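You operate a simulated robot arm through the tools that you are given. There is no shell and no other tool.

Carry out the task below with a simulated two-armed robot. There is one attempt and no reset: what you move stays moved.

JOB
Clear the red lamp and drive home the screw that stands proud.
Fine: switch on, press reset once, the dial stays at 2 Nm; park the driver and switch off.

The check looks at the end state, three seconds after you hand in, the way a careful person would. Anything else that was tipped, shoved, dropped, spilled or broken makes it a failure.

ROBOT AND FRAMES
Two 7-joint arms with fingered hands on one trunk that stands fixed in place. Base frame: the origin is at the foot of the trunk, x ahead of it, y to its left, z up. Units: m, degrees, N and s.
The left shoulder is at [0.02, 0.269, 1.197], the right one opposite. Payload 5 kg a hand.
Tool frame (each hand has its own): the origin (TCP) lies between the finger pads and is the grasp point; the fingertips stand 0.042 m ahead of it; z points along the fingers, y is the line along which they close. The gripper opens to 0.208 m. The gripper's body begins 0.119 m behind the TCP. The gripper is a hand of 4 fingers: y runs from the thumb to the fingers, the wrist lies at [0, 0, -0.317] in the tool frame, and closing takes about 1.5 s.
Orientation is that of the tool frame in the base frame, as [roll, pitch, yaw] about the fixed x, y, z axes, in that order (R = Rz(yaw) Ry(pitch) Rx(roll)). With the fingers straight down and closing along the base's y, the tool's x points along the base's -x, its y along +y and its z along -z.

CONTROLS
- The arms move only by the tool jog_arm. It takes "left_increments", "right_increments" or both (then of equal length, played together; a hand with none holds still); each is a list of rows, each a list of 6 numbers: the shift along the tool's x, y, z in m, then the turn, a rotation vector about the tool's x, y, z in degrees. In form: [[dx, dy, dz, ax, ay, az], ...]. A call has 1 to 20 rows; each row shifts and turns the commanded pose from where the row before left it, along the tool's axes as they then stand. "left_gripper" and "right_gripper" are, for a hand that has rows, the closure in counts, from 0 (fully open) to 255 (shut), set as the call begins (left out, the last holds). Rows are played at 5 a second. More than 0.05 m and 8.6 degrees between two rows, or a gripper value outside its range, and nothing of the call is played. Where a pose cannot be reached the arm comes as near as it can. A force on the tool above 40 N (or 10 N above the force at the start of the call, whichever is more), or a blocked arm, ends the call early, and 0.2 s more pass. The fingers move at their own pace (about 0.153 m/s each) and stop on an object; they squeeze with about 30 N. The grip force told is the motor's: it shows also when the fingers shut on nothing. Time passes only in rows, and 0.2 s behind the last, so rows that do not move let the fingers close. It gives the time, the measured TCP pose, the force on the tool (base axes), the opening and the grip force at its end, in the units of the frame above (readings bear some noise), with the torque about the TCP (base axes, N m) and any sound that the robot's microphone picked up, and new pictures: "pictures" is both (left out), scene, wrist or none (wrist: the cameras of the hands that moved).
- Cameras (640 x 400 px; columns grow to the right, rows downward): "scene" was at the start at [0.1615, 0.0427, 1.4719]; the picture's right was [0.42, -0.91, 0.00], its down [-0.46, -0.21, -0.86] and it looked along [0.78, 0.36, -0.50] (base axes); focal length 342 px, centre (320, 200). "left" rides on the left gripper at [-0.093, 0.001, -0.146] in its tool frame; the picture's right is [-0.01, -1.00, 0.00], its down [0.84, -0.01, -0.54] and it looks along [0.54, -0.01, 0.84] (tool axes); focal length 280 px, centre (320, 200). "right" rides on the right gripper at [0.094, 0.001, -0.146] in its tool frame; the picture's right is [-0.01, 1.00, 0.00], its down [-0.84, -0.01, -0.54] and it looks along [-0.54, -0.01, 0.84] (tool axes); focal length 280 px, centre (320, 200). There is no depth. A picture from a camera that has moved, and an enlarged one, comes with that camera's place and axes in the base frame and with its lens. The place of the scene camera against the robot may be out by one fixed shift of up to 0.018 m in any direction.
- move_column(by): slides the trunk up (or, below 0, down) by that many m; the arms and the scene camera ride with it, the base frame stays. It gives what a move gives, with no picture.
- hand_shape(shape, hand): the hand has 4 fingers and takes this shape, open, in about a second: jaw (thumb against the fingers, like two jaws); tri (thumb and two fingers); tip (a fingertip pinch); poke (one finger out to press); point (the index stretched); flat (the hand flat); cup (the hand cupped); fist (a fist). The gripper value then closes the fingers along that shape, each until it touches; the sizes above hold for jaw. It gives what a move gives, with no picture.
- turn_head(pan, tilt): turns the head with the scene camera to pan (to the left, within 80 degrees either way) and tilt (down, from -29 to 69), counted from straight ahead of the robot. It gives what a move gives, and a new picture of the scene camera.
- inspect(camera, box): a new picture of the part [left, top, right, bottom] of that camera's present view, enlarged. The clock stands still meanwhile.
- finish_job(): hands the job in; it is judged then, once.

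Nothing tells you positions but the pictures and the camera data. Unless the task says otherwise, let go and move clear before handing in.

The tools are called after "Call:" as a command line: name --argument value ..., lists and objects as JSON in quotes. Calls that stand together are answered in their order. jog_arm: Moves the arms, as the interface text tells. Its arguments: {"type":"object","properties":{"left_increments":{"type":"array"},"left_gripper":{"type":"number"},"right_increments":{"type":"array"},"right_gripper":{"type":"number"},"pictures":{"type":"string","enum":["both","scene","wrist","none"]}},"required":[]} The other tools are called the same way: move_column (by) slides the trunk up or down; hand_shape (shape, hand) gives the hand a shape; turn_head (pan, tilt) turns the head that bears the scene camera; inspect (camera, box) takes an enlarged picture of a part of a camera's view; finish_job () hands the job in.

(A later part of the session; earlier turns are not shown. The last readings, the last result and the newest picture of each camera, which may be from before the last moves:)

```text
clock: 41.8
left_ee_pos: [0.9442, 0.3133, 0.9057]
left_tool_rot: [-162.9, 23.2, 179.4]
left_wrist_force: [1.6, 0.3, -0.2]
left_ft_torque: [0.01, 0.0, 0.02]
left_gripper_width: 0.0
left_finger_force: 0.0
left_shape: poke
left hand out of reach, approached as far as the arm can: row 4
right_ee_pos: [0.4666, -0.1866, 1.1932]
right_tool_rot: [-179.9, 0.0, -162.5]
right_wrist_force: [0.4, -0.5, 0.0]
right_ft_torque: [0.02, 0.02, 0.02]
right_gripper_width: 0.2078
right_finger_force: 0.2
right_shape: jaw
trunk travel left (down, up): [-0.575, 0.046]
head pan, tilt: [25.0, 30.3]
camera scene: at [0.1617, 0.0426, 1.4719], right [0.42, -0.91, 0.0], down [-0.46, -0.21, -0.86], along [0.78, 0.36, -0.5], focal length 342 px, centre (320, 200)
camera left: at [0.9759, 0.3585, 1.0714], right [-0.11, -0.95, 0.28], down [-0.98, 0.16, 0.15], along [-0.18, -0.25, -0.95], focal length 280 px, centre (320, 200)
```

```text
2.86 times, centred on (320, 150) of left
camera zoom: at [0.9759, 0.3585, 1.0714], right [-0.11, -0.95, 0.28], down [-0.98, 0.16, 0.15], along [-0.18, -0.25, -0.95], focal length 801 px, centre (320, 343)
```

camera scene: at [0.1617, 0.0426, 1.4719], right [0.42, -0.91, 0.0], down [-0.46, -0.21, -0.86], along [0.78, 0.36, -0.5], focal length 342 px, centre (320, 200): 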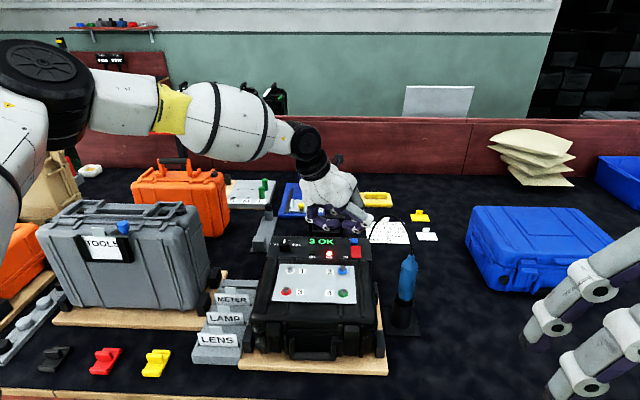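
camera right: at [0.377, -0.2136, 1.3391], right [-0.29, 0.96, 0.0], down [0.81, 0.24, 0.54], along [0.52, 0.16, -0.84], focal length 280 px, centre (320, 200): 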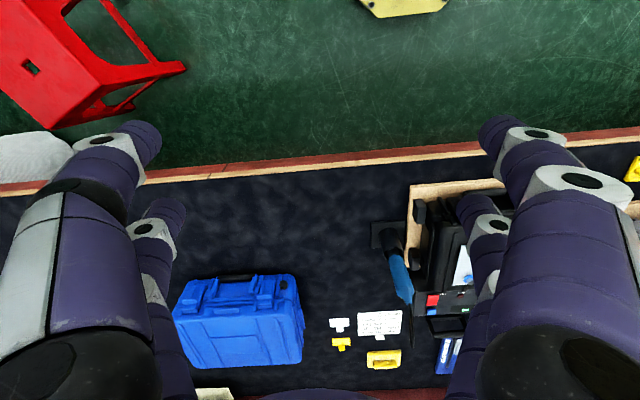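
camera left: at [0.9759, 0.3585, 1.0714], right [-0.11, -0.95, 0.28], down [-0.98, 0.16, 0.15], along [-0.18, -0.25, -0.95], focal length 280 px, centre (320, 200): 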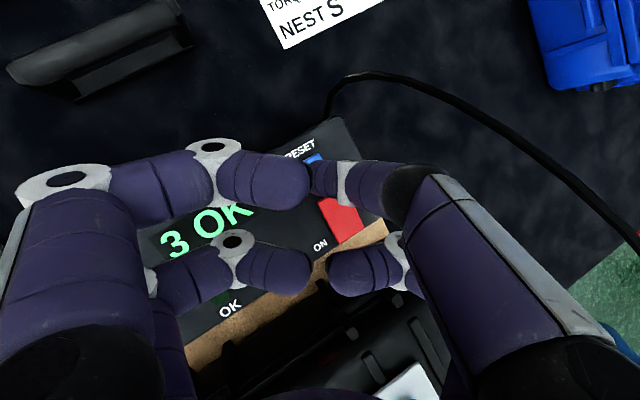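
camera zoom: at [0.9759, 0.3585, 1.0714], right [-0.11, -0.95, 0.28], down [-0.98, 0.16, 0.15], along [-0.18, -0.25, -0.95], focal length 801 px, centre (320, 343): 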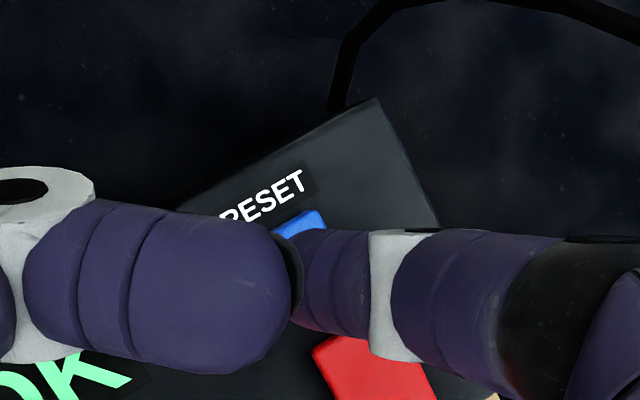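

The arm is at its reach limit, but the tip sits over the reset button about 4 mm short of its centre, well inside its 22 mm face. I descend to just above it.

Call:
jog_arm --left_increments '[[0.00154, 0.00107, 0.00353, 0, 0, 0], [0.00154, 0.00107, 0.00353, 0, 0, 0], [0.00154, 0.00107, 0.00353, 0, 0, 0], [0.00154, 0.00107, 0.00353, 0, 0, 0], [0.00154, 0.00107, 0.00353, 0, 0, 0], [0, 0, 0, 0, 0, 0]]' --pictures "wrist"

Call:
inspect --camera "scene" --box '[290, 200, 390, 280]'

Call:
inspect --camera "left" --box '[240, 80, 400, 220]'

```text
clock: 43.2
left_ee_pos: [0.9381, 0.3178, 0.8883]
left_tool_rot: [-163.0, 23.1, 179.2]
left_wrist_force: [0.8, -0.5, 0.4]
left_ft_torque: [-0.01, 0.0, -0.02]
left_gripper_width: 0.0
left_finger_force: 0.0
left_shape: poke
left hand out of reach, approached as far as the arm can: row 2, 4
right_ee_pos: [0.465, -0.1878, 1.1934]
right_tool_rot: [180.0, -0.1, -162.4]
right_wrist_force: [-0.1, -0.5, 0.5]
right_ft_torque: [0.04, 0.0, -0.02]
right_gripper_width: 0.208
right_finger_force: 0.1
right_shape: jaw
trunk travel left (down, up): [-0.575, 0.046]
head pan, tilt: [25.0, 30.3]
camera left: at [0.9693, 0.3618, 1.054], right [-0.11, -0.95, 0.28], down [-0.98, 0.16, 0.15], along [-0.18, -0.25, -0.95], focal length 280 px, centre (320, 200)
```

left: 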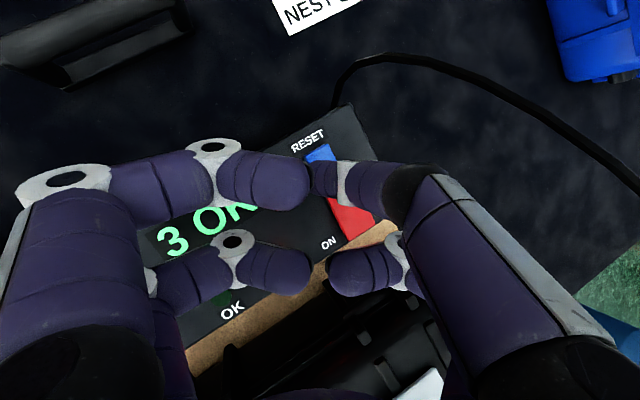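

```text
5.00 times, centred on (340, 240) of scene
camera zoom: at [0.1615, 0.0427, 1.4719], right [0.42, -0.91, 0.0], down [-0.46, -0.21, -0.86], along [0.78, 0.36, -0.5], focal length 1708 px, centre (220, 0)
```

zoom: 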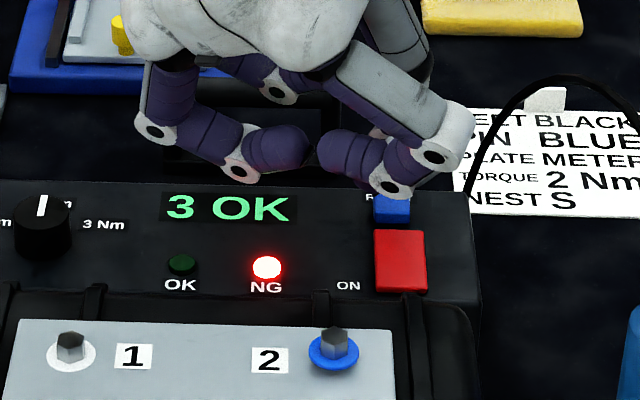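

```text
2.86 times, centred on (320, 150) of left
camera zoom: at [0.9693, 0.3618, 1.054], right [-0.11, -0.95, 0.28], down [-0.98, 0.16, 0.15], along [-0.18, -0.25, -0.95], focal length 801 px, centre (320, 343)
```

zoom: 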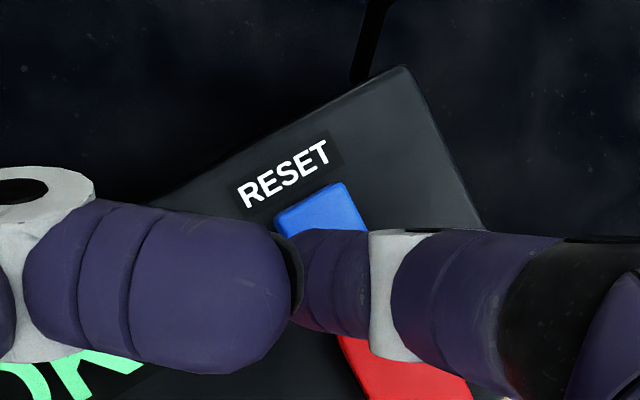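

The arm slides back at its reach limit, so before touching anything I raise a bit, tilt the hand 12° more toward me to gain reach, and re-centre over reset.

Call:
jog_arm --left_increments '[[-0.0058, -0.004, -0.0132, 0, 0, 0], [0, 0, 0, -0.06, -5.73, 1.77], [0, 0, 0, -0.06, -5.73, 1.77], [-0.0034, -0.006, 0.0043, 0, 0, 0], [0, 0, 0, 0, 0, 0]]' --pictures "wrist"

Call:
inspect --camera "scene" --box '[290, 200, 390, 280]'

Call:
inspect --camera "left" --box '[240, 80, 400, 220]'

```text
clock: 44.4
left_ee_pos: [0.9455, 0.3103, 0.9041]
left_tool_rot: [-163.1, 35.0, 179.3]
left_wrist_force: [0.0, -0.2, 1.0]
left_ft_torque: [0.02, -0.03, -0.02]
left_gripper_width: 0.0
left_finger_force: 0.0
left_shape: poke
right_ee_pos: [0.466, -0.1858, 1.1934]
right_tool_rot: [-180.0, 0.0, -162.4]
right_wrist_force: [-0.1, 0.5, 0.8]
right_ft_torque: [0.01, -0.02, -0.03]
right_gripper_width: 0.208
right_finger_force: 0.1
right_shape: jaw
trunk travel left (down, up): [-0.575, 0.046]
head pan, tilt: [25.0, 30.3]
camera left: at [0.9411, 0.3543, 1.0732], right [-0.17, -0.95, 0.25], down [-0.99, 0.16, -0.06], along [0.02, -0.25, -0.97], focal length 280 px, centre (320, 200)
```

left: 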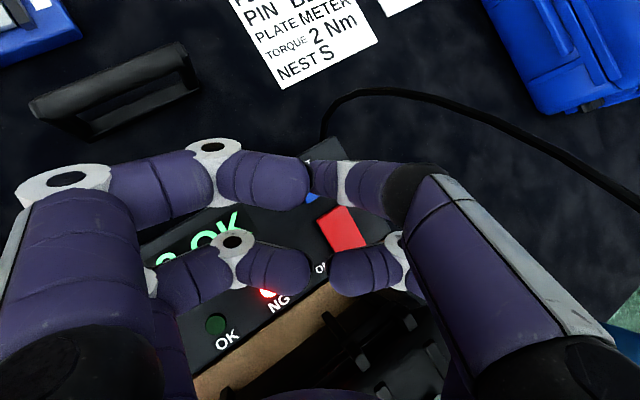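

```text
5.00 times, centred on (340, 240) of scene
camera zoom: at [0.1613, 0.0428, 1.472], right [0.42, -0.91, 0.0], down [-0.46, -0.21, -0.86], along [0.78, 0.36, -0.5], focal length 1708 px, centre (220, 0)
```

zoom: 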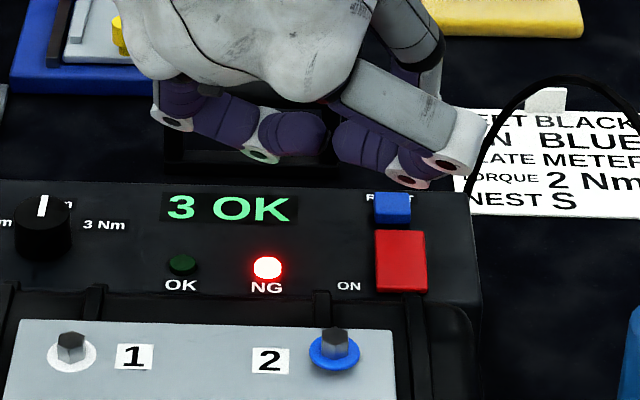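

```text
2.86 times, centred on (320, 150) of left
camera zoom: at [0.9411, 0.3543, 1.0732], right [-0.17, -0.95, 0.25], down [-0.99, 0.16, -0.06], along [0.02, -0.25, -0.97], focal length 801 px, centre (320, 343)
```

zoom: 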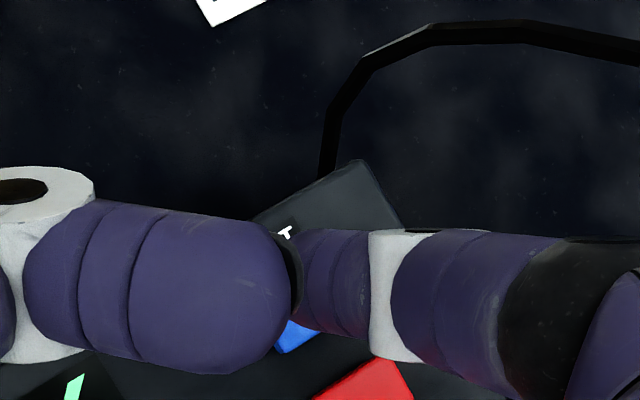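

Now the tip is centred over reset within a few millimetres and within reach. I descend to just above it.

Call:
jog_arm --left_increments '[[0.0048, 0.00095, 0.0014, 0, 0, 0], [0.00228, 0.00095, 0.00315, 0, 0, 0], [0.00228, 0.00095, 0.00315, 0, 0, 0], [0.00228, 0.00095, 0.00315, 0, 0, 0], [0, 0, 0, 0, 0, 0]]' --pictures "wrist"

Call:
inspect --camera "scene" --box '[290, 200, 390, 280]'

```text
clock: 45.6
left_ee_pos: [0.9406, 0.3095, 0.887]
left_tool_rot: [-163.1, 35.0, 179.3]
left_wrist_force: [0.5, -0.2, -0.2]
left_ft_torque: [-0.01, 0.02, -0.02]
left_gripper_width: 0.0
left_finger_force: 0.1
left_shape: poke
right_ee_pos: [0.4653, -0.1863, 1.1935]
right_tool_rot: [-180.0, 0.0, -162.4]
right_wrist_force: [0.6, -0.5, 0.1]
right_ft_torque: [-0.01, 0.02, -0.01]
right_gripper_width: 0.2082
right_finger_force: 0.0
right_shape: jaw
trunk travel left (down, up): [-0.575, 0.046]
head pan, tilt: [25.0, 30.3]
camera left: at [0.9375, 0.355, 1.0566], right [-0.17, -0.95, 0.25], down [-0.99, 0.16, -0.06], along [0.02, -0.25, -0.97], focal length 280 px, centre (320, 200)
```

left: 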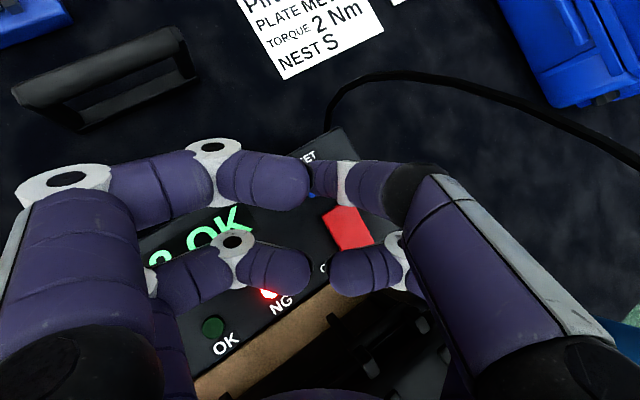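

```text
5.00 times, centred on (340, 240) of scene
camera zoom: at [0.1615, 0.0427, 1.4719], right [0.42, -0.91, 0.0], down [-0.46, -0.21, -0.86], along [0.78, 0.36, -0.5], focal length 1708 px, centre (220, 0)
```

zoom: 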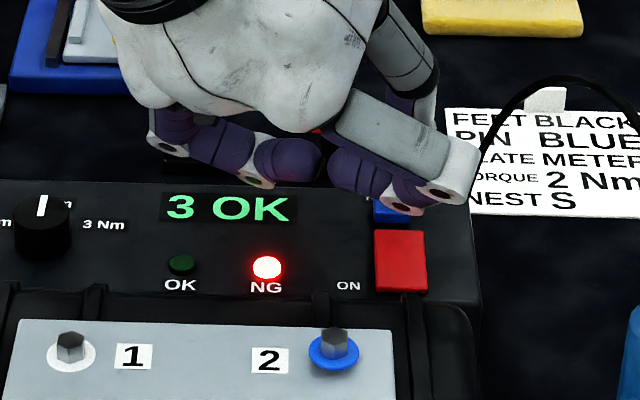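

Tip is just above reset and the NG lamp is in plain view of the scene camera. I press down in 3 mm steps.

Call:
jog_arm --left_increments '[[0.00171, 0.00071, 0.00236, 0, 0, 0], [0.00171, 0.00071, 0.00236, 0, 0, 0], [0.00171, 0.00071, 0.00236, 0, 0, 0]]' --pictures "wrist"

Call:
inspect --camera "scene" --box '[290, 200, 390, 280]'

```text
clock: 46.4
left_ee_pos: [0.9416, 0.3112, 0.878]
left_tool_rot: [-163.1, 34.9, 179.3]
left_wrist_force: [-0.4, -0.3, 0.2]
left_ft_torque: [-0.03, -0.02, 0.01]
left_gripper_width: 0.0002
left_finger_force: 0.0
left_shape: poke
right_ee_pos: [0.4664, -0.1873, 1.1927]
right_tool_rot: [180.0, 0.0, -162.3]
right_wrist_force: [-0.1, 0.0, 0.3]
right_ft_torque: [0.02, 0.03, 0.03]
right_gripper_width: 0.208
right_finger_force: 0.1
right_shape: jaw
trunk travel left (down, up): [-0.575, 0.046]
head pan, tilt: [25.0, 30.3]
camera left: at [0.9382, 0.3552, 1.0465], right [-0.17, -0.95, 0.25], down [-0.99, 0.16, -0.06], along [0.02, -0.25, -0.97], focal length 280 px, centre (320, 200)
```

left: 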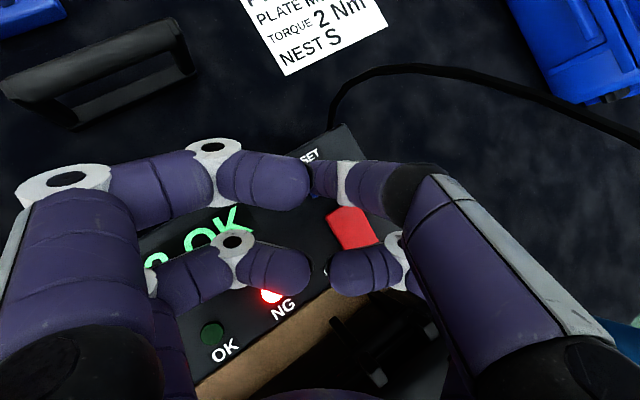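

```text
5.00 times, centred on (340, 240) of scene
camera zoom: at [0.1617, 0.0427, 1.4719], right [0.42, -0.91, 0.0], down [-0.46, -0.21, -0.86], along [0.78, 0.36, -0.5], focal length 1708 px, centre (220, 0)
```

zoom: 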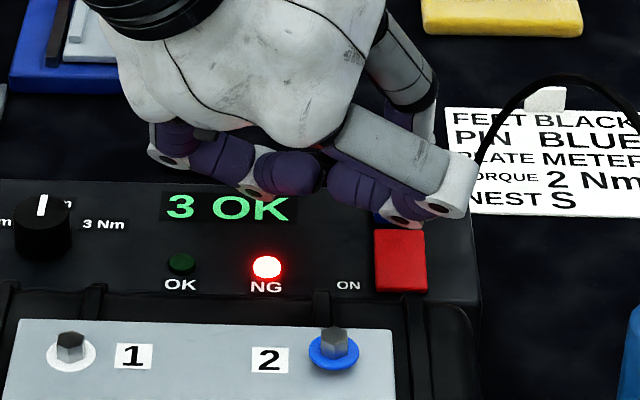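

No contact yet; I continue.

Call:
jog_arm --left_increments '[[0.00142, 0.00059, 0.00197, 0, 0, 0], [0.00142, 0.00059, 0.00197, 0, 0, 0]]' --pictures "none"

Call:
inspect --camera "scene" --box '[290, 200, 390, 280]'

```text
clock: 47.0
left_ee_pos: [0.9405, 0.3104, 0.8725]
left_tool_rot: [-163.1, 35.0, 179.4]
left_wrist_force: [-1.4, -0.7, -0.3]
left_ft_torque: [0.0, 0.0, 0.0]
left_gripper_width: 0.0001
left_finger_force: 0.1
left_shape: poke
right_ee_pos: [0.4661, -0.1875, 1.1938]
right_tool_rot: [179.9, -0.1, -162.4]
right_wrist_force: [0.2, -0.4, 0.4]
right_ft_torque: [0.0, 0.0, 0.02]
right_gripper_width: 0.2078
right_finger_force: 0.1
right_shape: jaw
trunk travel left (down, up): [-0.575, 0.046]
head pan, tilt: [25.0, 30.3]
```

```text
5.00 times, centred on (340, 240) of scene
camera zoom: at [0.1614, 0.0427, 1.472], right [0.42, -0.91, 0.0], down [-0.46, -0.21, -0.86], along [0.78, 0.36, -0.5], focal length 1708 px, centre (220, 0)
```

zoom: 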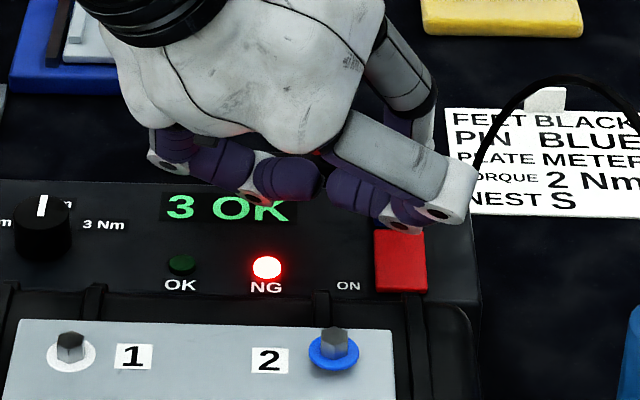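

Call:
jog_arm --left_increments '[[0.00142, 0.00059, 0.00197, 0, 0, 0], [0.00142, 0.00059, 0.00197, 0, 0, 0]]' --pictures "none"

Call:
inspect --camera "scene" --box '[290, 200, 390, 280]'

Call:
inspect --camera "left" --box '[240, 80, 400, 220]'

```text
clock: 47.6
left_ee_pos: [0.9422, 0.3101, 0.8703]
left_tool_rot: [-163.2, 35.1, 179.4]
left_wrist_force: [-1.0, 0.9, 7.0]
left_ft_torque: [-0.04, -0.03, 0.0]
left_gripper_width: 0.0002
left_finger_force: 0.1
left_shape: poke
right_ee_pos: [0.4659, -0.1886, 1.1931]
right_tool_rot: [-179.9, 0.1, -162.4]
right_wrist_force: [1.0, 1.0, -0.2]
right_ft_torque: [0.02, 0.03, 0.03]
right_gripper_width: 0.2079
right_finger_force: 0.0
right_shape: jaw
trunk travel left (down, up): [-0.575, 0.046]
head pan, tilt: [25.0, 30.3]
heard: click
```

```text
5.00 times, centred on (340, 240) of scene
camera zoom: at [0.1609, 0.0427, 1.4721], right [0.42, -0.91, 0.0], down [-0.46, -0.21, -0.86], along [0.78, 0.36, -0.5], focal length 1708 px, centre (220, 0)
```

zoom: 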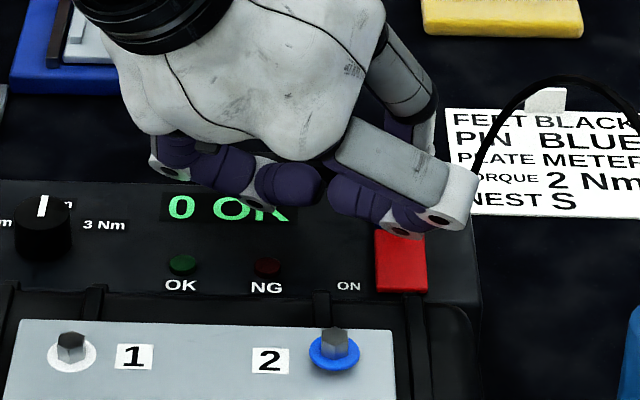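

```text
2.86 times, centred on (320, 150) of left
camera zoom: at [0.9377, 0.355, 1.0393], right [-0.17, -0.95, 0.25], down [-0.99, 0.16, -0.06], along [0.02, -0.25, -0.97], focal length 801 px, centre (320, 343)
```

zoom: 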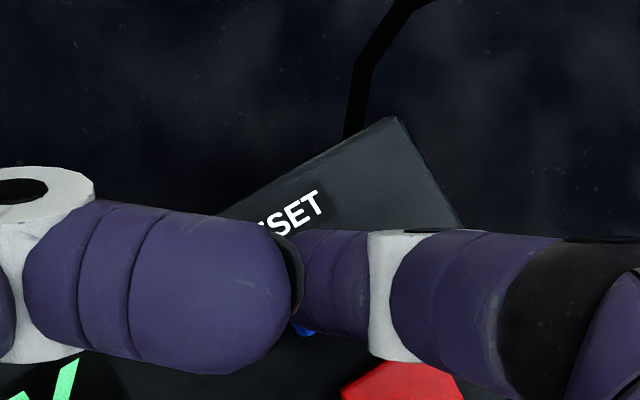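

Reset clicked once: the red NG lamp is out and the display reads "0 OK". I lift straight off and retract the left hand to the left, clear of the work.

Call:
jog_arm --left_increments '[[-0.0085, -0.0036, -0.0118, 0, 0, 0], [-0.0085, -0.0036, -0.0118, 0, 0, 0], [-0.0085, -0.0036, -0.0118, 0, 0, 0], [-0.0085, -0.0036, -0.0118, 0, 0, 0], [-0.0085, -0.0036, -0.0118, 0, 0, 0], [0, 0, 0, 0, 0, 0]]' --pictures "scene"

Call:
inspect --camera "scene" --box '[260, 200, 380, 280]'

```text
clock: 49.0
left_ee_pos: [0.9412, 0.31, 0.9424]
left_tool_rot: [-163.0, 35.0, 179.4]
left_wrist_force: [0.4, 0.5, -0.9]
left_ft_torque: [-0.02, 0.02, -0.01]
left_gripper_width: 0.0
left_finger_force: 0.1
left_shape: poke
right_ee_pos: [0.4662, -0.1878, 1.193]
right_tool_rot: [180.0, 0.0, -162.4]
right_wrist_force: [0.4, 0.5, -0.2]
right_ft_torque: [0.0, 0.04, 0.01]
right_gripper_width: 0.2078
right_finger_force: 0.1
right_shape: jaw
trunk travel left (down, up): [-0.575, 0.046]
head pan, tilt: [25.0, 30.3]
camera scene: at [0.1619, 0.0429, 1.4718], right [0.42, -0.91, 0.0], down [-0.46, -0.21, -0.86], along [0.78, 0.36, -0.5], focal length 342 px, centre (320, 200)
```

scene: 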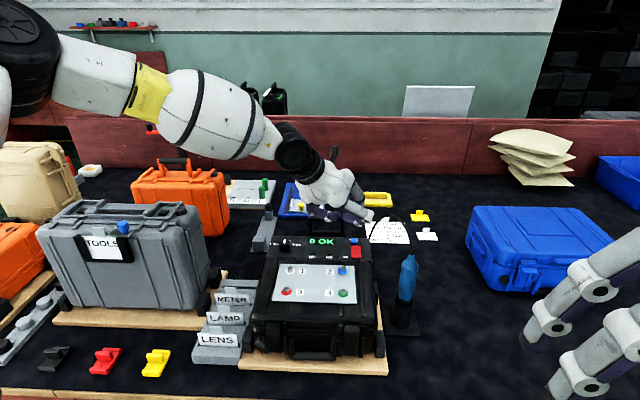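

```text
5.00 times, centred on (320, 240) of scene
camera zoom: at [0.1619, 0.0429, 1.4718], right [0.42, -0.91, 0.0], down [-0.46, -0.21, -0.86], along [0.78, 0.36, -0.5], focal length 1708 px, centre (320, 0)
```

zoom: 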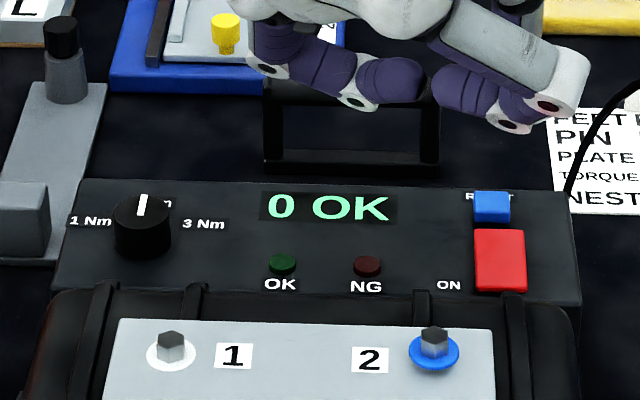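

Reset done cleanly. I retract the left hand to its parking spot on the left.

Call:
jog_arm --left_increments '[[0.01, 0.0238, -0.0356, 0, 0, 0], [0.01, 0.0238, -0.0356, 0, 0, 0], [0.01, 0.0238, -0.0356, 0, 0, 0], [0.01, 0.0238, -0.0356, 0, 0, 0], [0.01, 0.0238, -0.0356, 0, 0, 0], [0.01, 0.0238, -0.0356, 0, 0, 0], [0.0118, 0.0095, -0.0368, 0, 0, 0], [0.0118, 0.0095, -0.0368, 0, 0, 0], [0.0118, 0.0095, -0.0368, 0, 0, 0], [0.0118, 0.0095, -0.0368, 0, 0, 0], [0.0118, 0.0095, -0.0368, 0, 0, 0], [0, 0, 0, 0, 0, 0]]' --pictures "both"

Call:
inspect --camera "scene" --box '[380, 220, 440, 345]'

```text
clock: 51.6
left_ee_pos: [0.6604, 0.6117, 1.1424]
left_tool_rot: [-163.2, 35.0, 179.2]
left_wrist_force: [0.1, -0.4, 0.5]
left_ft_torque: [0.11, 0.03, 0.05]
left_gripper_width: 0.0
left_finger_force: 0.1
left_shape: poke
right_ee_pos: [0.466, -0.1884, 1.1945]
right_tool_rot: [-180.0, 0.0, -162.5]
right_wrist_force: [1.3, 0.4, -0.9]
right_ft_torque: [0.05, 0.04, 0.01]
right_gripper_width: 0.2079
right_finger_force: 0.1
right_shape: jaw
trunk travel left (down, up): [-0.575, 0.046]
head pan, tilt: [25.0, 30.3]
camera scene: at [0.1619, 0.0419, 1.4719], right [0.42, -0.91, 0.0], down [-0.46, -0.21, -0.86], along [0.78, 0.36, -0.5], focal length 342 px, centre (320, 200)
camera left: at [0.6569, 0.6561, 1.3112], right [-0.17, -0.95, 0.25], down [-0.99, 0.16, -0.06], along [0.02, -0.25, -0.97], focal length 280 px, centre (320, 200)
```

scene: 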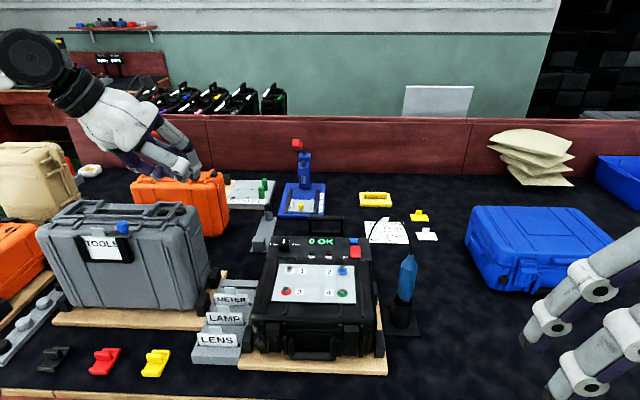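
left: 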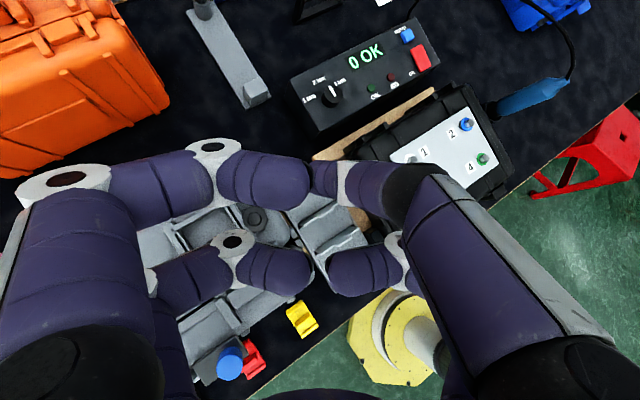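

```text
3.20 times, centred on (410, 282) of scene
camera zoom: at [0.1619, 0.0419, 1.4719], right [0.42, -0.91, 0.0], down [-0.46, -0.21, -0.86], along [0.78, 0.36, -0.5], focal length 1093 px, centre (32, -64)
```

zoom: 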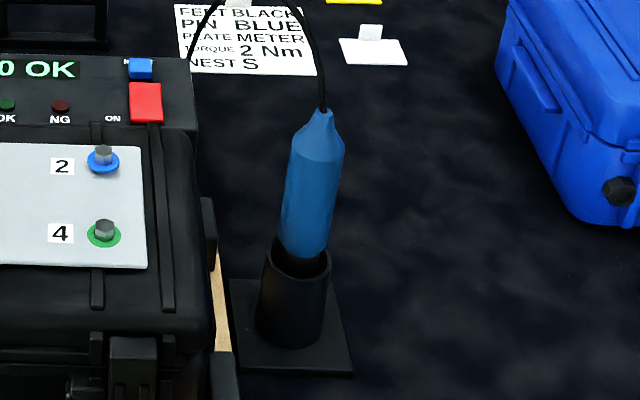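

The left camera from here nicely sees controller, screws and driver. Next I study the driver and holster from both cameras.

Call:
inspect --camera "left" --box '[400, 40, 600, 200]'

Call:
inspect --camera "scene" --box '[385, 245, 425, 345]'

Call:
inspect --camera "right" --box '[340, 200, 460, 350]'

```text
2.50 times, centred on (500, 120) of left
camera zoom: at [0.6569, 0.6561, 1.3112], right [-0.17, -0.95, 0.25], down [-0.99, 0.16, -0.06], along [0.02, -0.25, -0.97], focal length 701 px, centre (-130, 400)
```

zoom: 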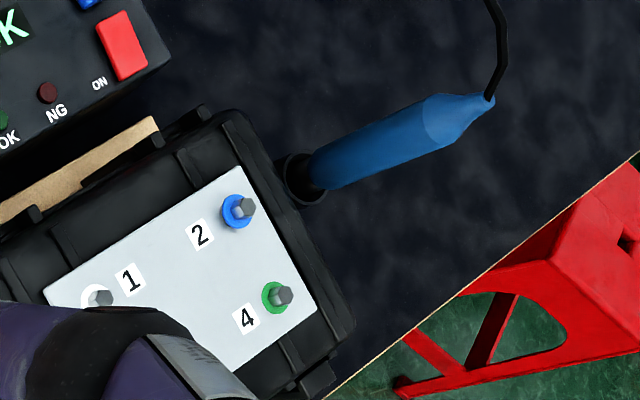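

```text
4.00 times, centred on (405, 295) of scene
camera zoom: at [0.1619, 0.0419, 1.4719], right [0.42, -0.91, 0.0], down [-0.46, -0.21, -0.86], along [0.78, 0.36, -0.5], focal length 1366 px, centre (-20, -180)
```

zoom: 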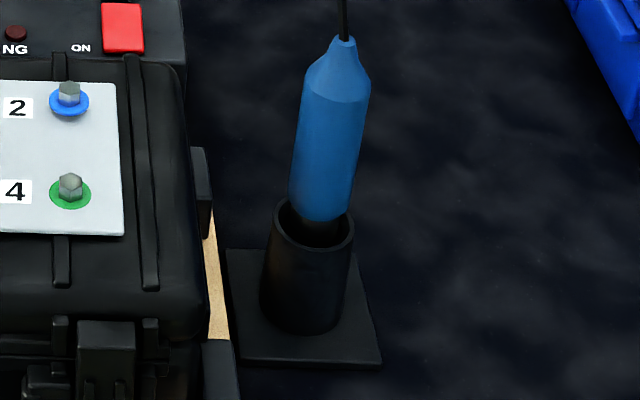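

```text
2.67 times, centred on (400, 275) of right
camera zoom: at [0.377, -0.2155, 1.3389], right [-0.29, 0.96, 0.0], down [0.81, 0.24, 0.54], along [0.52, 0.15, -0.84], focal length 748 px, centre (107, 0)
```

zoom: 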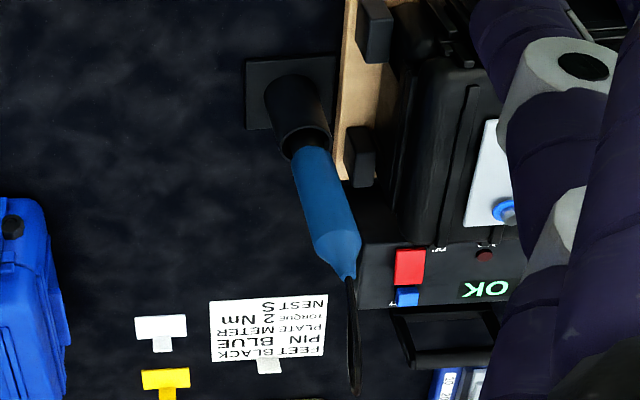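

The driver stands vertically with its axis at about (0.795, 0.097), its blue grip from z 0.83 to 0.93 and the cord leaving its top. I will grip it with a horizontal right hand coming in from the near-right, so case and cord stay clear; first I re-orient the right hand in free space.

Call:
jog_arm --right_increments '[[0, 0, 0, 0, 0, 8.44], [0, 0, 0, 0, 0, 8.44], [0, 0, 0, 0, 0, 8.44], [0, 0, 0, 0, 0, 8.44], [0, 0, 0, 0, 0, 8.44], [0, 0, 0, 0, 0, 8.44], [0, 0, 0, 0, 0, 8.44], [0, 0, 0, 0, 0, 8.44], [0, 0, 0, 0, 0, 8.44], [0, 0, 0, 0, 0, 8.44], [0, 0, 0, 0, 0, 8.44], [0, 0, 0, 0, 0, 8.44], [0, 0, 0, 0, 0, 8.44], [0, 0, 0, 0, 0, 8.44], [0, 0, 0, 0, 0, 8.44], [0, 0, 0, 0, 0, 8.4], [0, 0, 0, 0, 0, 0]]' --pictures "both"

```text
clock: 55.2
left_ee_pos: [0.6597, 0.6122, 1.1421]
left_tool_rot: [-163.1, 34.9, 179.4]
left_wrist_force: [0.0, -0.3, -0.4]
left_ft_torque: [0.0, -0.01, -0.01]
left_gripper_width: 0.0
left_finger_force: 0.0
left_shape: poke
right_ee_pos: [0.4651, -0.1879, 1.1937]
right_tool_rot: [179.9, 0.0, 62.4]
right_wrist_force: [-0.1, -0.1, -0.2]
right_ft_torque: [0.0, 0.0, 0.0]
right_gripper_width: 0.2079
right_finger_force: 0.0
right_shape: jaw
trunk travel left (down, up): [-0.575, 0.046]
head pan, tilt: [25.0, 30.3]
camera scene: at [0.1616, 0.0427, 1.4719], right [0.42, -0.91, 0.0], down [-0.46, -0.21, -0.86], along [0.78, 0.36, -0.5], focal length 342 px, centre (320, 200)
camera right: at [0.5106, -0.1059, 1.3389], right [0.88, -0.48, 0.0], down [-0.4, -0.74, 0.54], along [-0.26, -0.47, -0.84], focal length 280 px, centre (320, 200)
```

scene: 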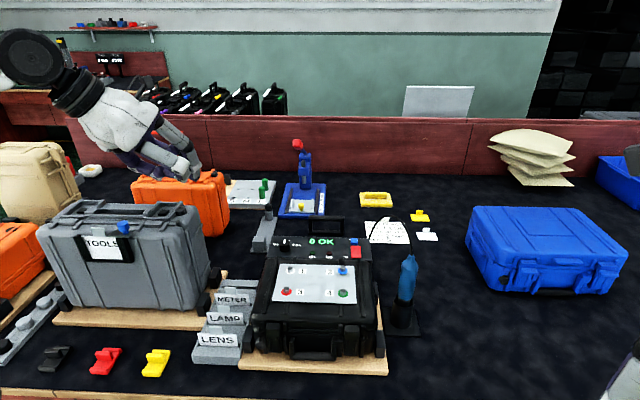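
right: 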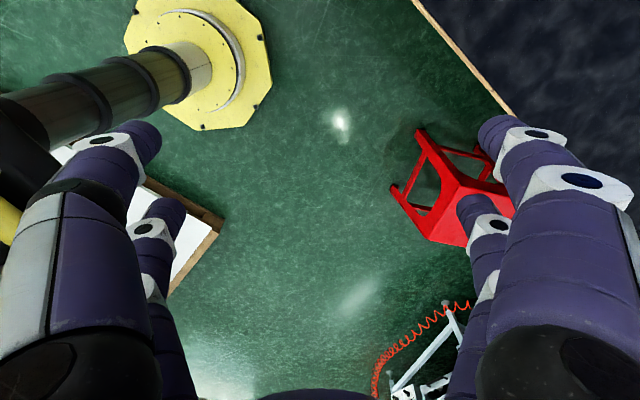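

The turn worked. Now I move the hand forward and tilt it up to horizontal (tool pointing toward the case's far-left, camera on top).

Call:
jog_arm --right_increments '[[0.0351, 0.0197, 0.0113, 0, 0, 0], [0.0351, 0.0197, 0.0113, 0, 0, 0], [0.0351, 0.0197, 0.0113, 0, 0, 0], [0.0351, 0.0197, 0.0113, 0, 0, 0], [0, 0, 0, 0, 8.2, 0], [0, 0, 0, 0, 8.2, 0], [0, 0, 0, 0, 8.2, 0], [0, 0, 0, 0, 8.2, 0], [0, 0, 0, 0, 8.2, 0], [0, 0, 0, 0, 8.2, 0], [0, 0, 0, 0, 8.2, 0], [0, 0, 0, 0, 8.2, 0], [0, 0, 0, 0, 8.2, 0], [0, 0, 0, 0, 8.2, 0], [0, 0, 0, 0, 8.0, 0], [0, 0, 0, 0, 0, 0]]' --pictures "both"

```text
clock: 58.6
left_ee_pos: [0.66, 0.612, 1.1422]
left_tool_rot: [-163.1, 35.0, 179.3]
left_wrist_force: [0.1, 0.1, 0.0]
left_ft_torque: [-0.01, -0.05, 0.0]
left_gripper_width: 0.0
left_finger_force: 0.1
left_shape: poke
right_ee_pos: [0.5996, -0.0988, 1.1481]
right_tool_rot: [35.5, -90.0, -153.0]
right_wrist_force: [0.1, 0.7, -0.1]
right_ft_torque: [-0.02, 0.04, -0.03]
right_gripper_width: 0.2079
right_finger_force: 0.0
right_shape: jaw
trunk travel left (down, up): [-0.575, 0.046]
head pan, tilt: [25.0, 30.3]
camera scene: at [0.1613, 0.043, 1.472], right [0.42, -0.91, 0.0], down [-0.46, -0.21, -0.86], along [0.78, 0.36, -0.5], focal length 342 px, centre (320, 200)
camera right: at [0.5344, -0.2297, 1.2412], right [0.89, -0.46, -0.01], down [-0.26, -0.47, -0.84], along [0.38, 0.75, -0.54], focal length 280 px, centre (320, 200)
```

scene: 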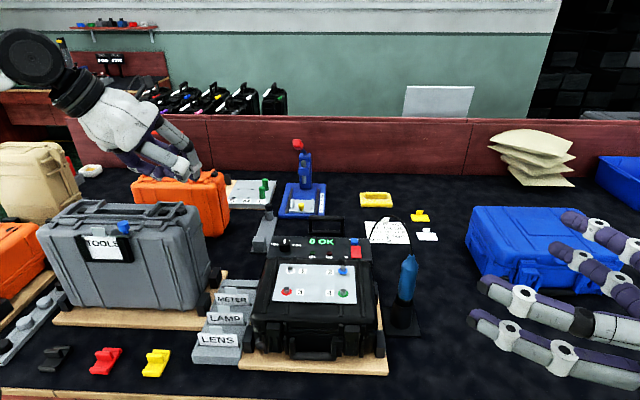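
right: 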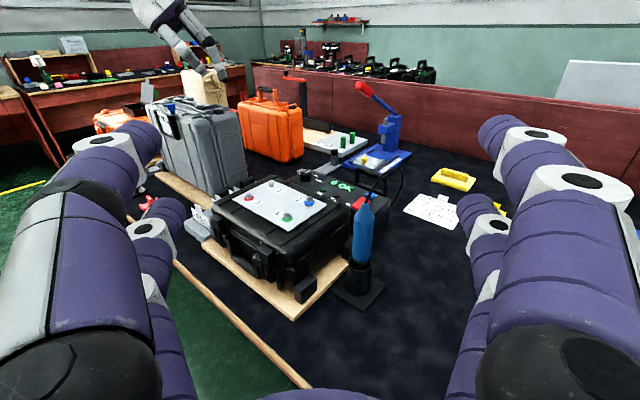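

Excellent: the hand is horizontal and its camera sees driver, case and controller. I zoom in to check the driver's position from here.

Call:
inspect --camera "right" --box '[310, 170, 430, 320]'

Call:
inspect --camera "right" --box '[230, 150, 390, 270]'

```text
2.67 times, centred on (370, 245) of right
camera zoom: at [0.5344, -0.2297, 1.2412], right [0.89, -0.46, -0.01], down [-0.26, -0.47, -0.84], along [0.38, 0.75, -0.54], focal length 748 px, centre (187, 80)
```

zoom: 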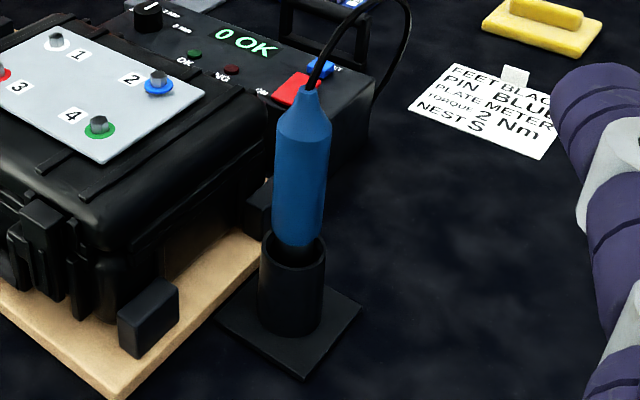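

```text
3.33 times, centred on (310, 210) of right
camera zoom: at [0.5344, -0.2297, 1.2412], right [0.89, -0.46, -0.01], down [-0.26, -0.47, -0.84], along [0.38, 0.75, -0.54], focal length 935 px, centre (353, 167)
```

zoom: 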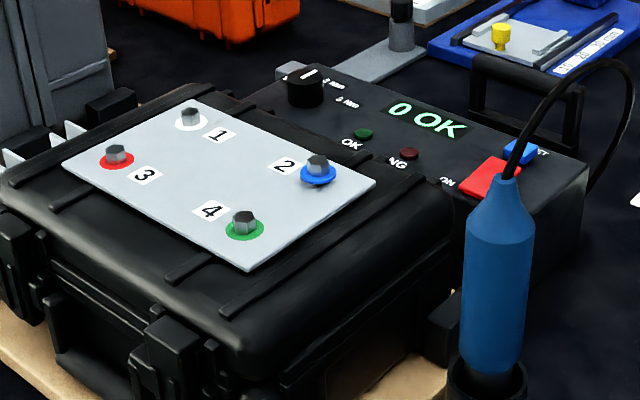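

The right camera agrees on the driver axis at (0.794, 0.101) and puts screw 2's head top at about (0.752, 0.258, 0.907). I partly close the fingers and move to a pre-grasp point 15 cm short of the driver.

Call:
jog_arm --right_increments '[[-0.033, 0.0135, 0.0195, 0, 0, 0], [-0.033, 0.0135, 0.0195, 0, 0, 0], [-0.033, 0.0135, 0.0195, 0, 0, 0], [-0.033, 0.0135, 0.0195, 0, 0, 0], [-0.033, 0.0135, 0.0195, 0, 0, 0], [-0.033, 0.0135, 0.0195, 0, 0, 0], [0, 0, 0, 0, 0, 0]]' --right_gripper 150 --pictures "both"

```text
clock: 60.2
left_ee_pos: [0.6597, 0.613, 1.1434]
left_tool_rot: [-163.1, 35.0, 179.3]
left_wrist_force: [0.3, 0.2, 0.7]
left_ft_torque: [0.03, 0.02, 0.03]
left_gripper_width: 0.0001
left_finger_force: 0.1
left_shape: poke
right_ee_pos: [0.7275, -0.0322, 0.948]
right_tool_rot: [148.8, -89.9, 93.8]
right_wrist_force: [0.6, -0.9, 0.4]
right_ft_torque: [-0.04, -0.01, 0.04]
right_gripper_width: 0.0859
right_finger_force: 0.0
right_shape: jaw
trunk travel left (down, up): [-0.575, 0.046]
head pan, tilt: [25.0, 30.3]
camera scene: at [0.1616, 0.0427, 1.472], right [0.42, -0.91, 0.0], down [-0.46, -0.21, -0.86], along [0.78, 0.36, -0.5], focal length 342 px, centre (320, 200)
camera right: at [0.6611, -0.1637, 1.0409], right [0.89, -0.46, -0.01], down [-0.26, -0.47, -0.84], along [0.38, 0.75, -0.54], focal length 280 px, centre (320, 200)
```

scene: 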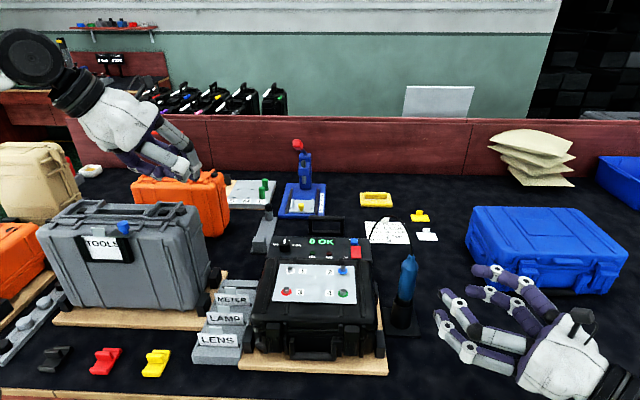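
right: 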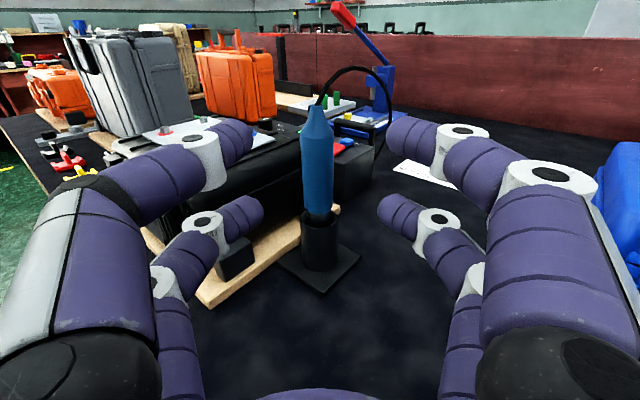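

Driver is well centred between the fingers. I lower to grip height (z 0.88).

Call:
jog_arm --right_increments '[[-0.034, 0, 0, 0, 0, 0], [-0.034, 0, 0, 0, 0, 0], [0, 0, 0, 0, 0, 0]]' --pictures "both"

Call:
inspect --camera "right" --box '[180, 60, 460, 300]'

```text
clock: 61.0
left_ee_pos: [0.6592, 0.6128, 1.1431]
left_tool_rot: [-163.1, 35.1, 179.2]
left_wrist_force: [-0.3, 0.1, -0.9]
left_ft_torque: [-0.02, -0.01, -0.01]
left_gripper_width: 0.0002
left_finger_force: 0.0
left_shape: poke
right_ee_pos: [0.7277, -0.0334, 0.8803]
right_tool_rot: [-97.6, -90.0, -20.0]
right_wrist_force: [0.0, -0.3, -0.1]
right_ft_torque: [0.0, 0.02, 0.02]
right_gripper_width: 0.0861
right_finger_force: 0.0
right_shape: jaw
trunk travel left (down, up): [-0.575, 0.046]
head pan, tilt: [25.0, 30.3]
camera scene: at [0.1616, 0.0429, 1.472], right [0.42, -0.91, 0.0], down [-0.46, -0.21, -0.86], along [0.78, 0.36, -0.5], focal length 342 px, centre (320, 200)
camera right: at [0.6617, -0.164, 0.9739], right [0.89, -0.46, -0.01], down [-0.26, -0.47, -0.84], along [0.38, 0.75, -0.54], focal length 280 px, centre (320, 200)
```

scene: 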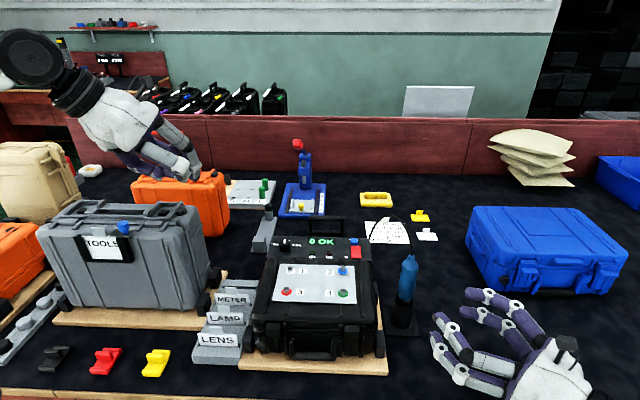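
right: 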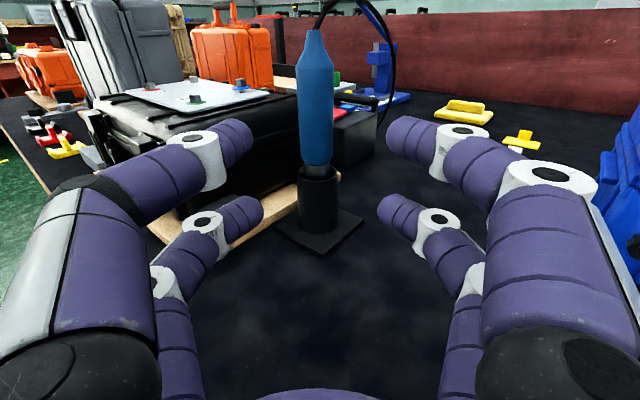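

```text
1.67 times, centred on (320, 180) of right
camera zoom: at [0.6617, -0.164, 0.9739], right [0.89, -0.46, -0.01], down [-0.26, -0.47, -0.84], along [0.38, 0.75, -0.54], focal length 467 px, centre (320, 233)
```

zoom: 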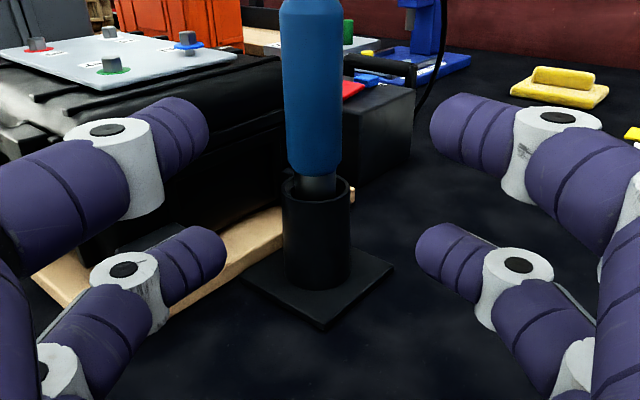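

Driver stays centred between the finger pairs. I advance along the tool axis until the driver is nearly at the grasp point.

Call:
jog_arm --right_increments '[[0.001, -0.0005, 0.025, 0, 0, 0], [0.001, -0.0005, 0.025, 0, 0, 0], [0.001, -0.0005, 0.025, 0, 0, 0], [0.001, -0.0005, 0.025, 0, 0, 0], [0, 0, 0, 0, 0, 0]]' --pictures "both"

Call:
inspect --camera "scene" --box '[360, 230, 500, 370]'

```text
clock: 62.2
left_ee_pos: [0.6595, 0.6134, 1.1422]
left_tool_rot: [-163.1, 35.0, 179.3]
left_wrist_force: [-0.2, -0.9, -0.3]
left_ft_torque: [0.01, 0.05, 0.05]
left_gripper_width: 0.0
left_finger_force: 0.0
left_shape: poke
right_ee_pos: [0.7723, 0.0565, 0.8868]
right_tool_rot: [-30.0, -90.0, -87.6]
right_wrist_force: [0.0, 0.1, 1.0]
right_ft_torque: [0.02, -0.03, 0.0]
right_gripper_width: 0.0862
right_finger_force: 0.1
right_shape: jaw
trunk travel left (down, up): [-0.575, 0.046]
head pan, tilt: [25.0, 30.3]
camera scene: at [0.1617, 0.0426, 1.4719], right [0.42, -0.91, 0.0], down [-0.46, -0.21, -0.86], along [0.78, 0.36, -0.5], focal length 342 px, centre (320, 200)
camera right: at [0.7073, -0.074, 0.9788], right [0.89, -0.46, -0.01], down [-0.26, -0.47, -0.84], along [0.38, 0.75, -0.54], focal length 280 px, centre (320, 200)
```

scene: 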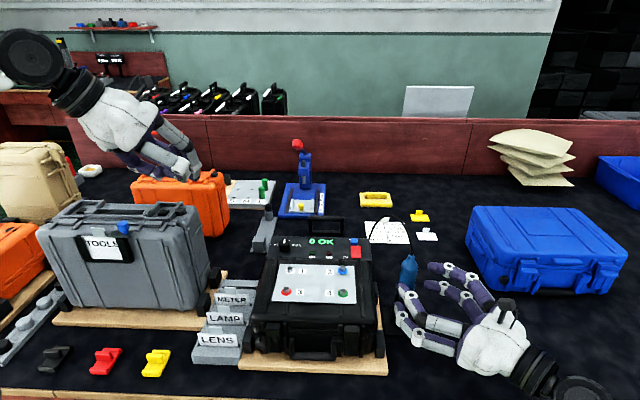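
right: 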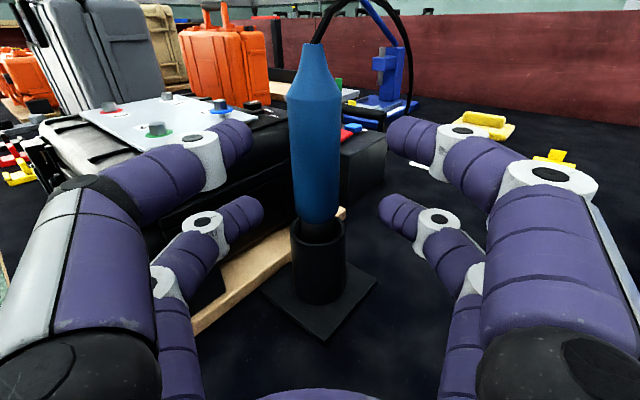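

```text
2.86 times, centred on (430, 300) of scene
camera zoom: at [0.1617, 0.0426, 1.4719], right [0.42, -0.91, 0.0], down [-0.46, -0.21, -0.86], along [0.78, 0.36, -0.5], focal length 976 px, centre (6, -86)
```

zoom: 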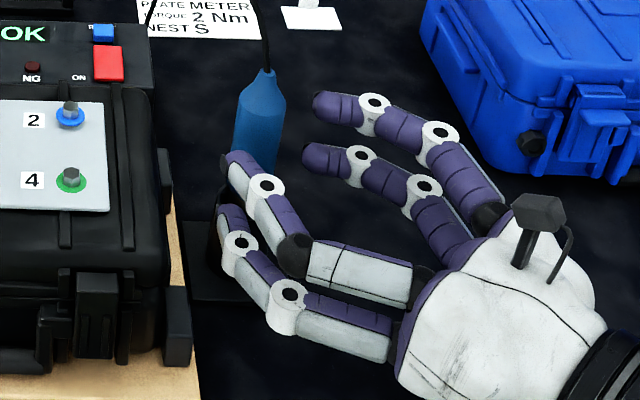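

I advance the last 5 cm.

Call:
jog_arm --right_increments '[[-0.0005, -0.0005, 0.024, 0, 0, 0], [-0.0005, -0.0005, 0.024, 0, 0, 0], [0, 0, 0, 0, 0, 0]]' --pictures "both"

Call:
inspect --camera "scene" --box '[360, 230, 460, 340]'

Call:
inspect --camera "left" --box '[420, 30, 640, 200]'

```text
clock: 63.0
left_ee_pos: [0.6601, 0.6124, 1.1424]
left_tool_rot: [-163.1, 35.1, 179.3]
left_wrist_force: [-0.4, -0.2, 0.1]
left_ft_torque: [0.03, -0.01, 0.05]
left_gripper_width: 0.0
left_finger_force: 0.0
left_shape: poke
right_ee_pos: [0.794, 0.1, 0.8844]
right_tool_rot: [1.0, -90.0, -118.4]
right_wrist_force: [0.3, 0.3, 0.4]
right_ft_torque: [0.02, 0.02, 0.03]
right_gripper_width: 0.0862
right_finger_force: 0.1
right_shape: jaw
trunk travel left (down, up): [-0.575, 0.046]
head pan, tilt: [25.0, 30.3]
camera scene: at [0.1617, 0.0426, 1.4719], right [0.42, -0.91, 0.0], down [-0.46, -0.21, -0.86], along [0.78, 0.36, -0.5], focal length 342 px, centre (320, 200)
camera right: at [0.7274, -0.0315, 0.9774], right [0.89, -0.46, -0.01], down [-0.26, -0.47, -0.84], along [0.38, 0.75, -0.54], focal length 280 px, centre (320, 200)
```

scene: 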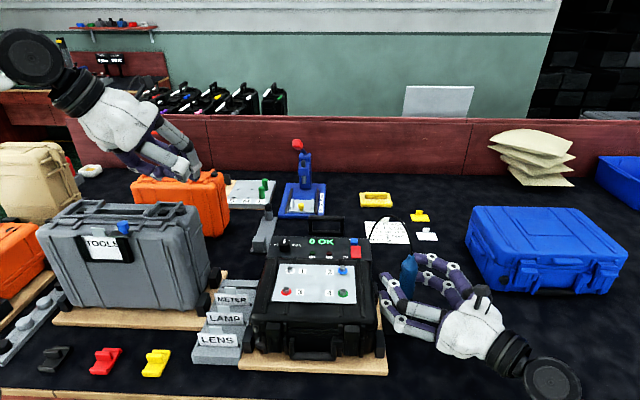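
right: 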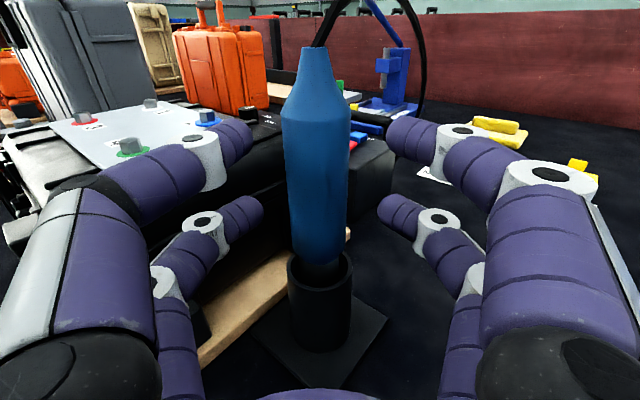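

```text
3.64 times, centred on (410, 285) of scene
camera zoom: at [0.1617, 0.0426, 1.4719], right [0.42, -0.91, 0.0], down [-0.46, -0.21, -0.86], along [0.78, 0.36, -0.5], focal length 1242 px, centre (-7, -109)
```

zoom: 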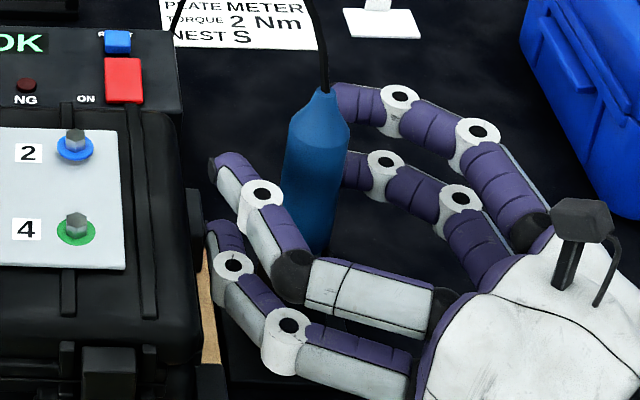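

```text
2.35 times, centred on (530, 115) of left
camera zoom: at [0.6567, 0.6571, 1.3112], right [-0.17, -0.95, 0.25], down [-0.99, 0.16, -0.06], along [0.02, -0.25, -0.97], focal length 660 px, centre (-174, 400)
```

zoom: 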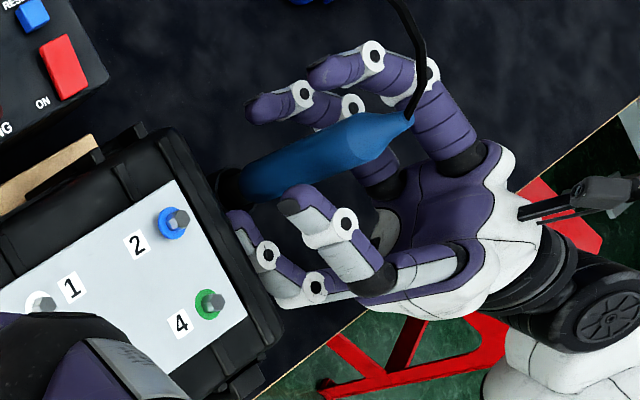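

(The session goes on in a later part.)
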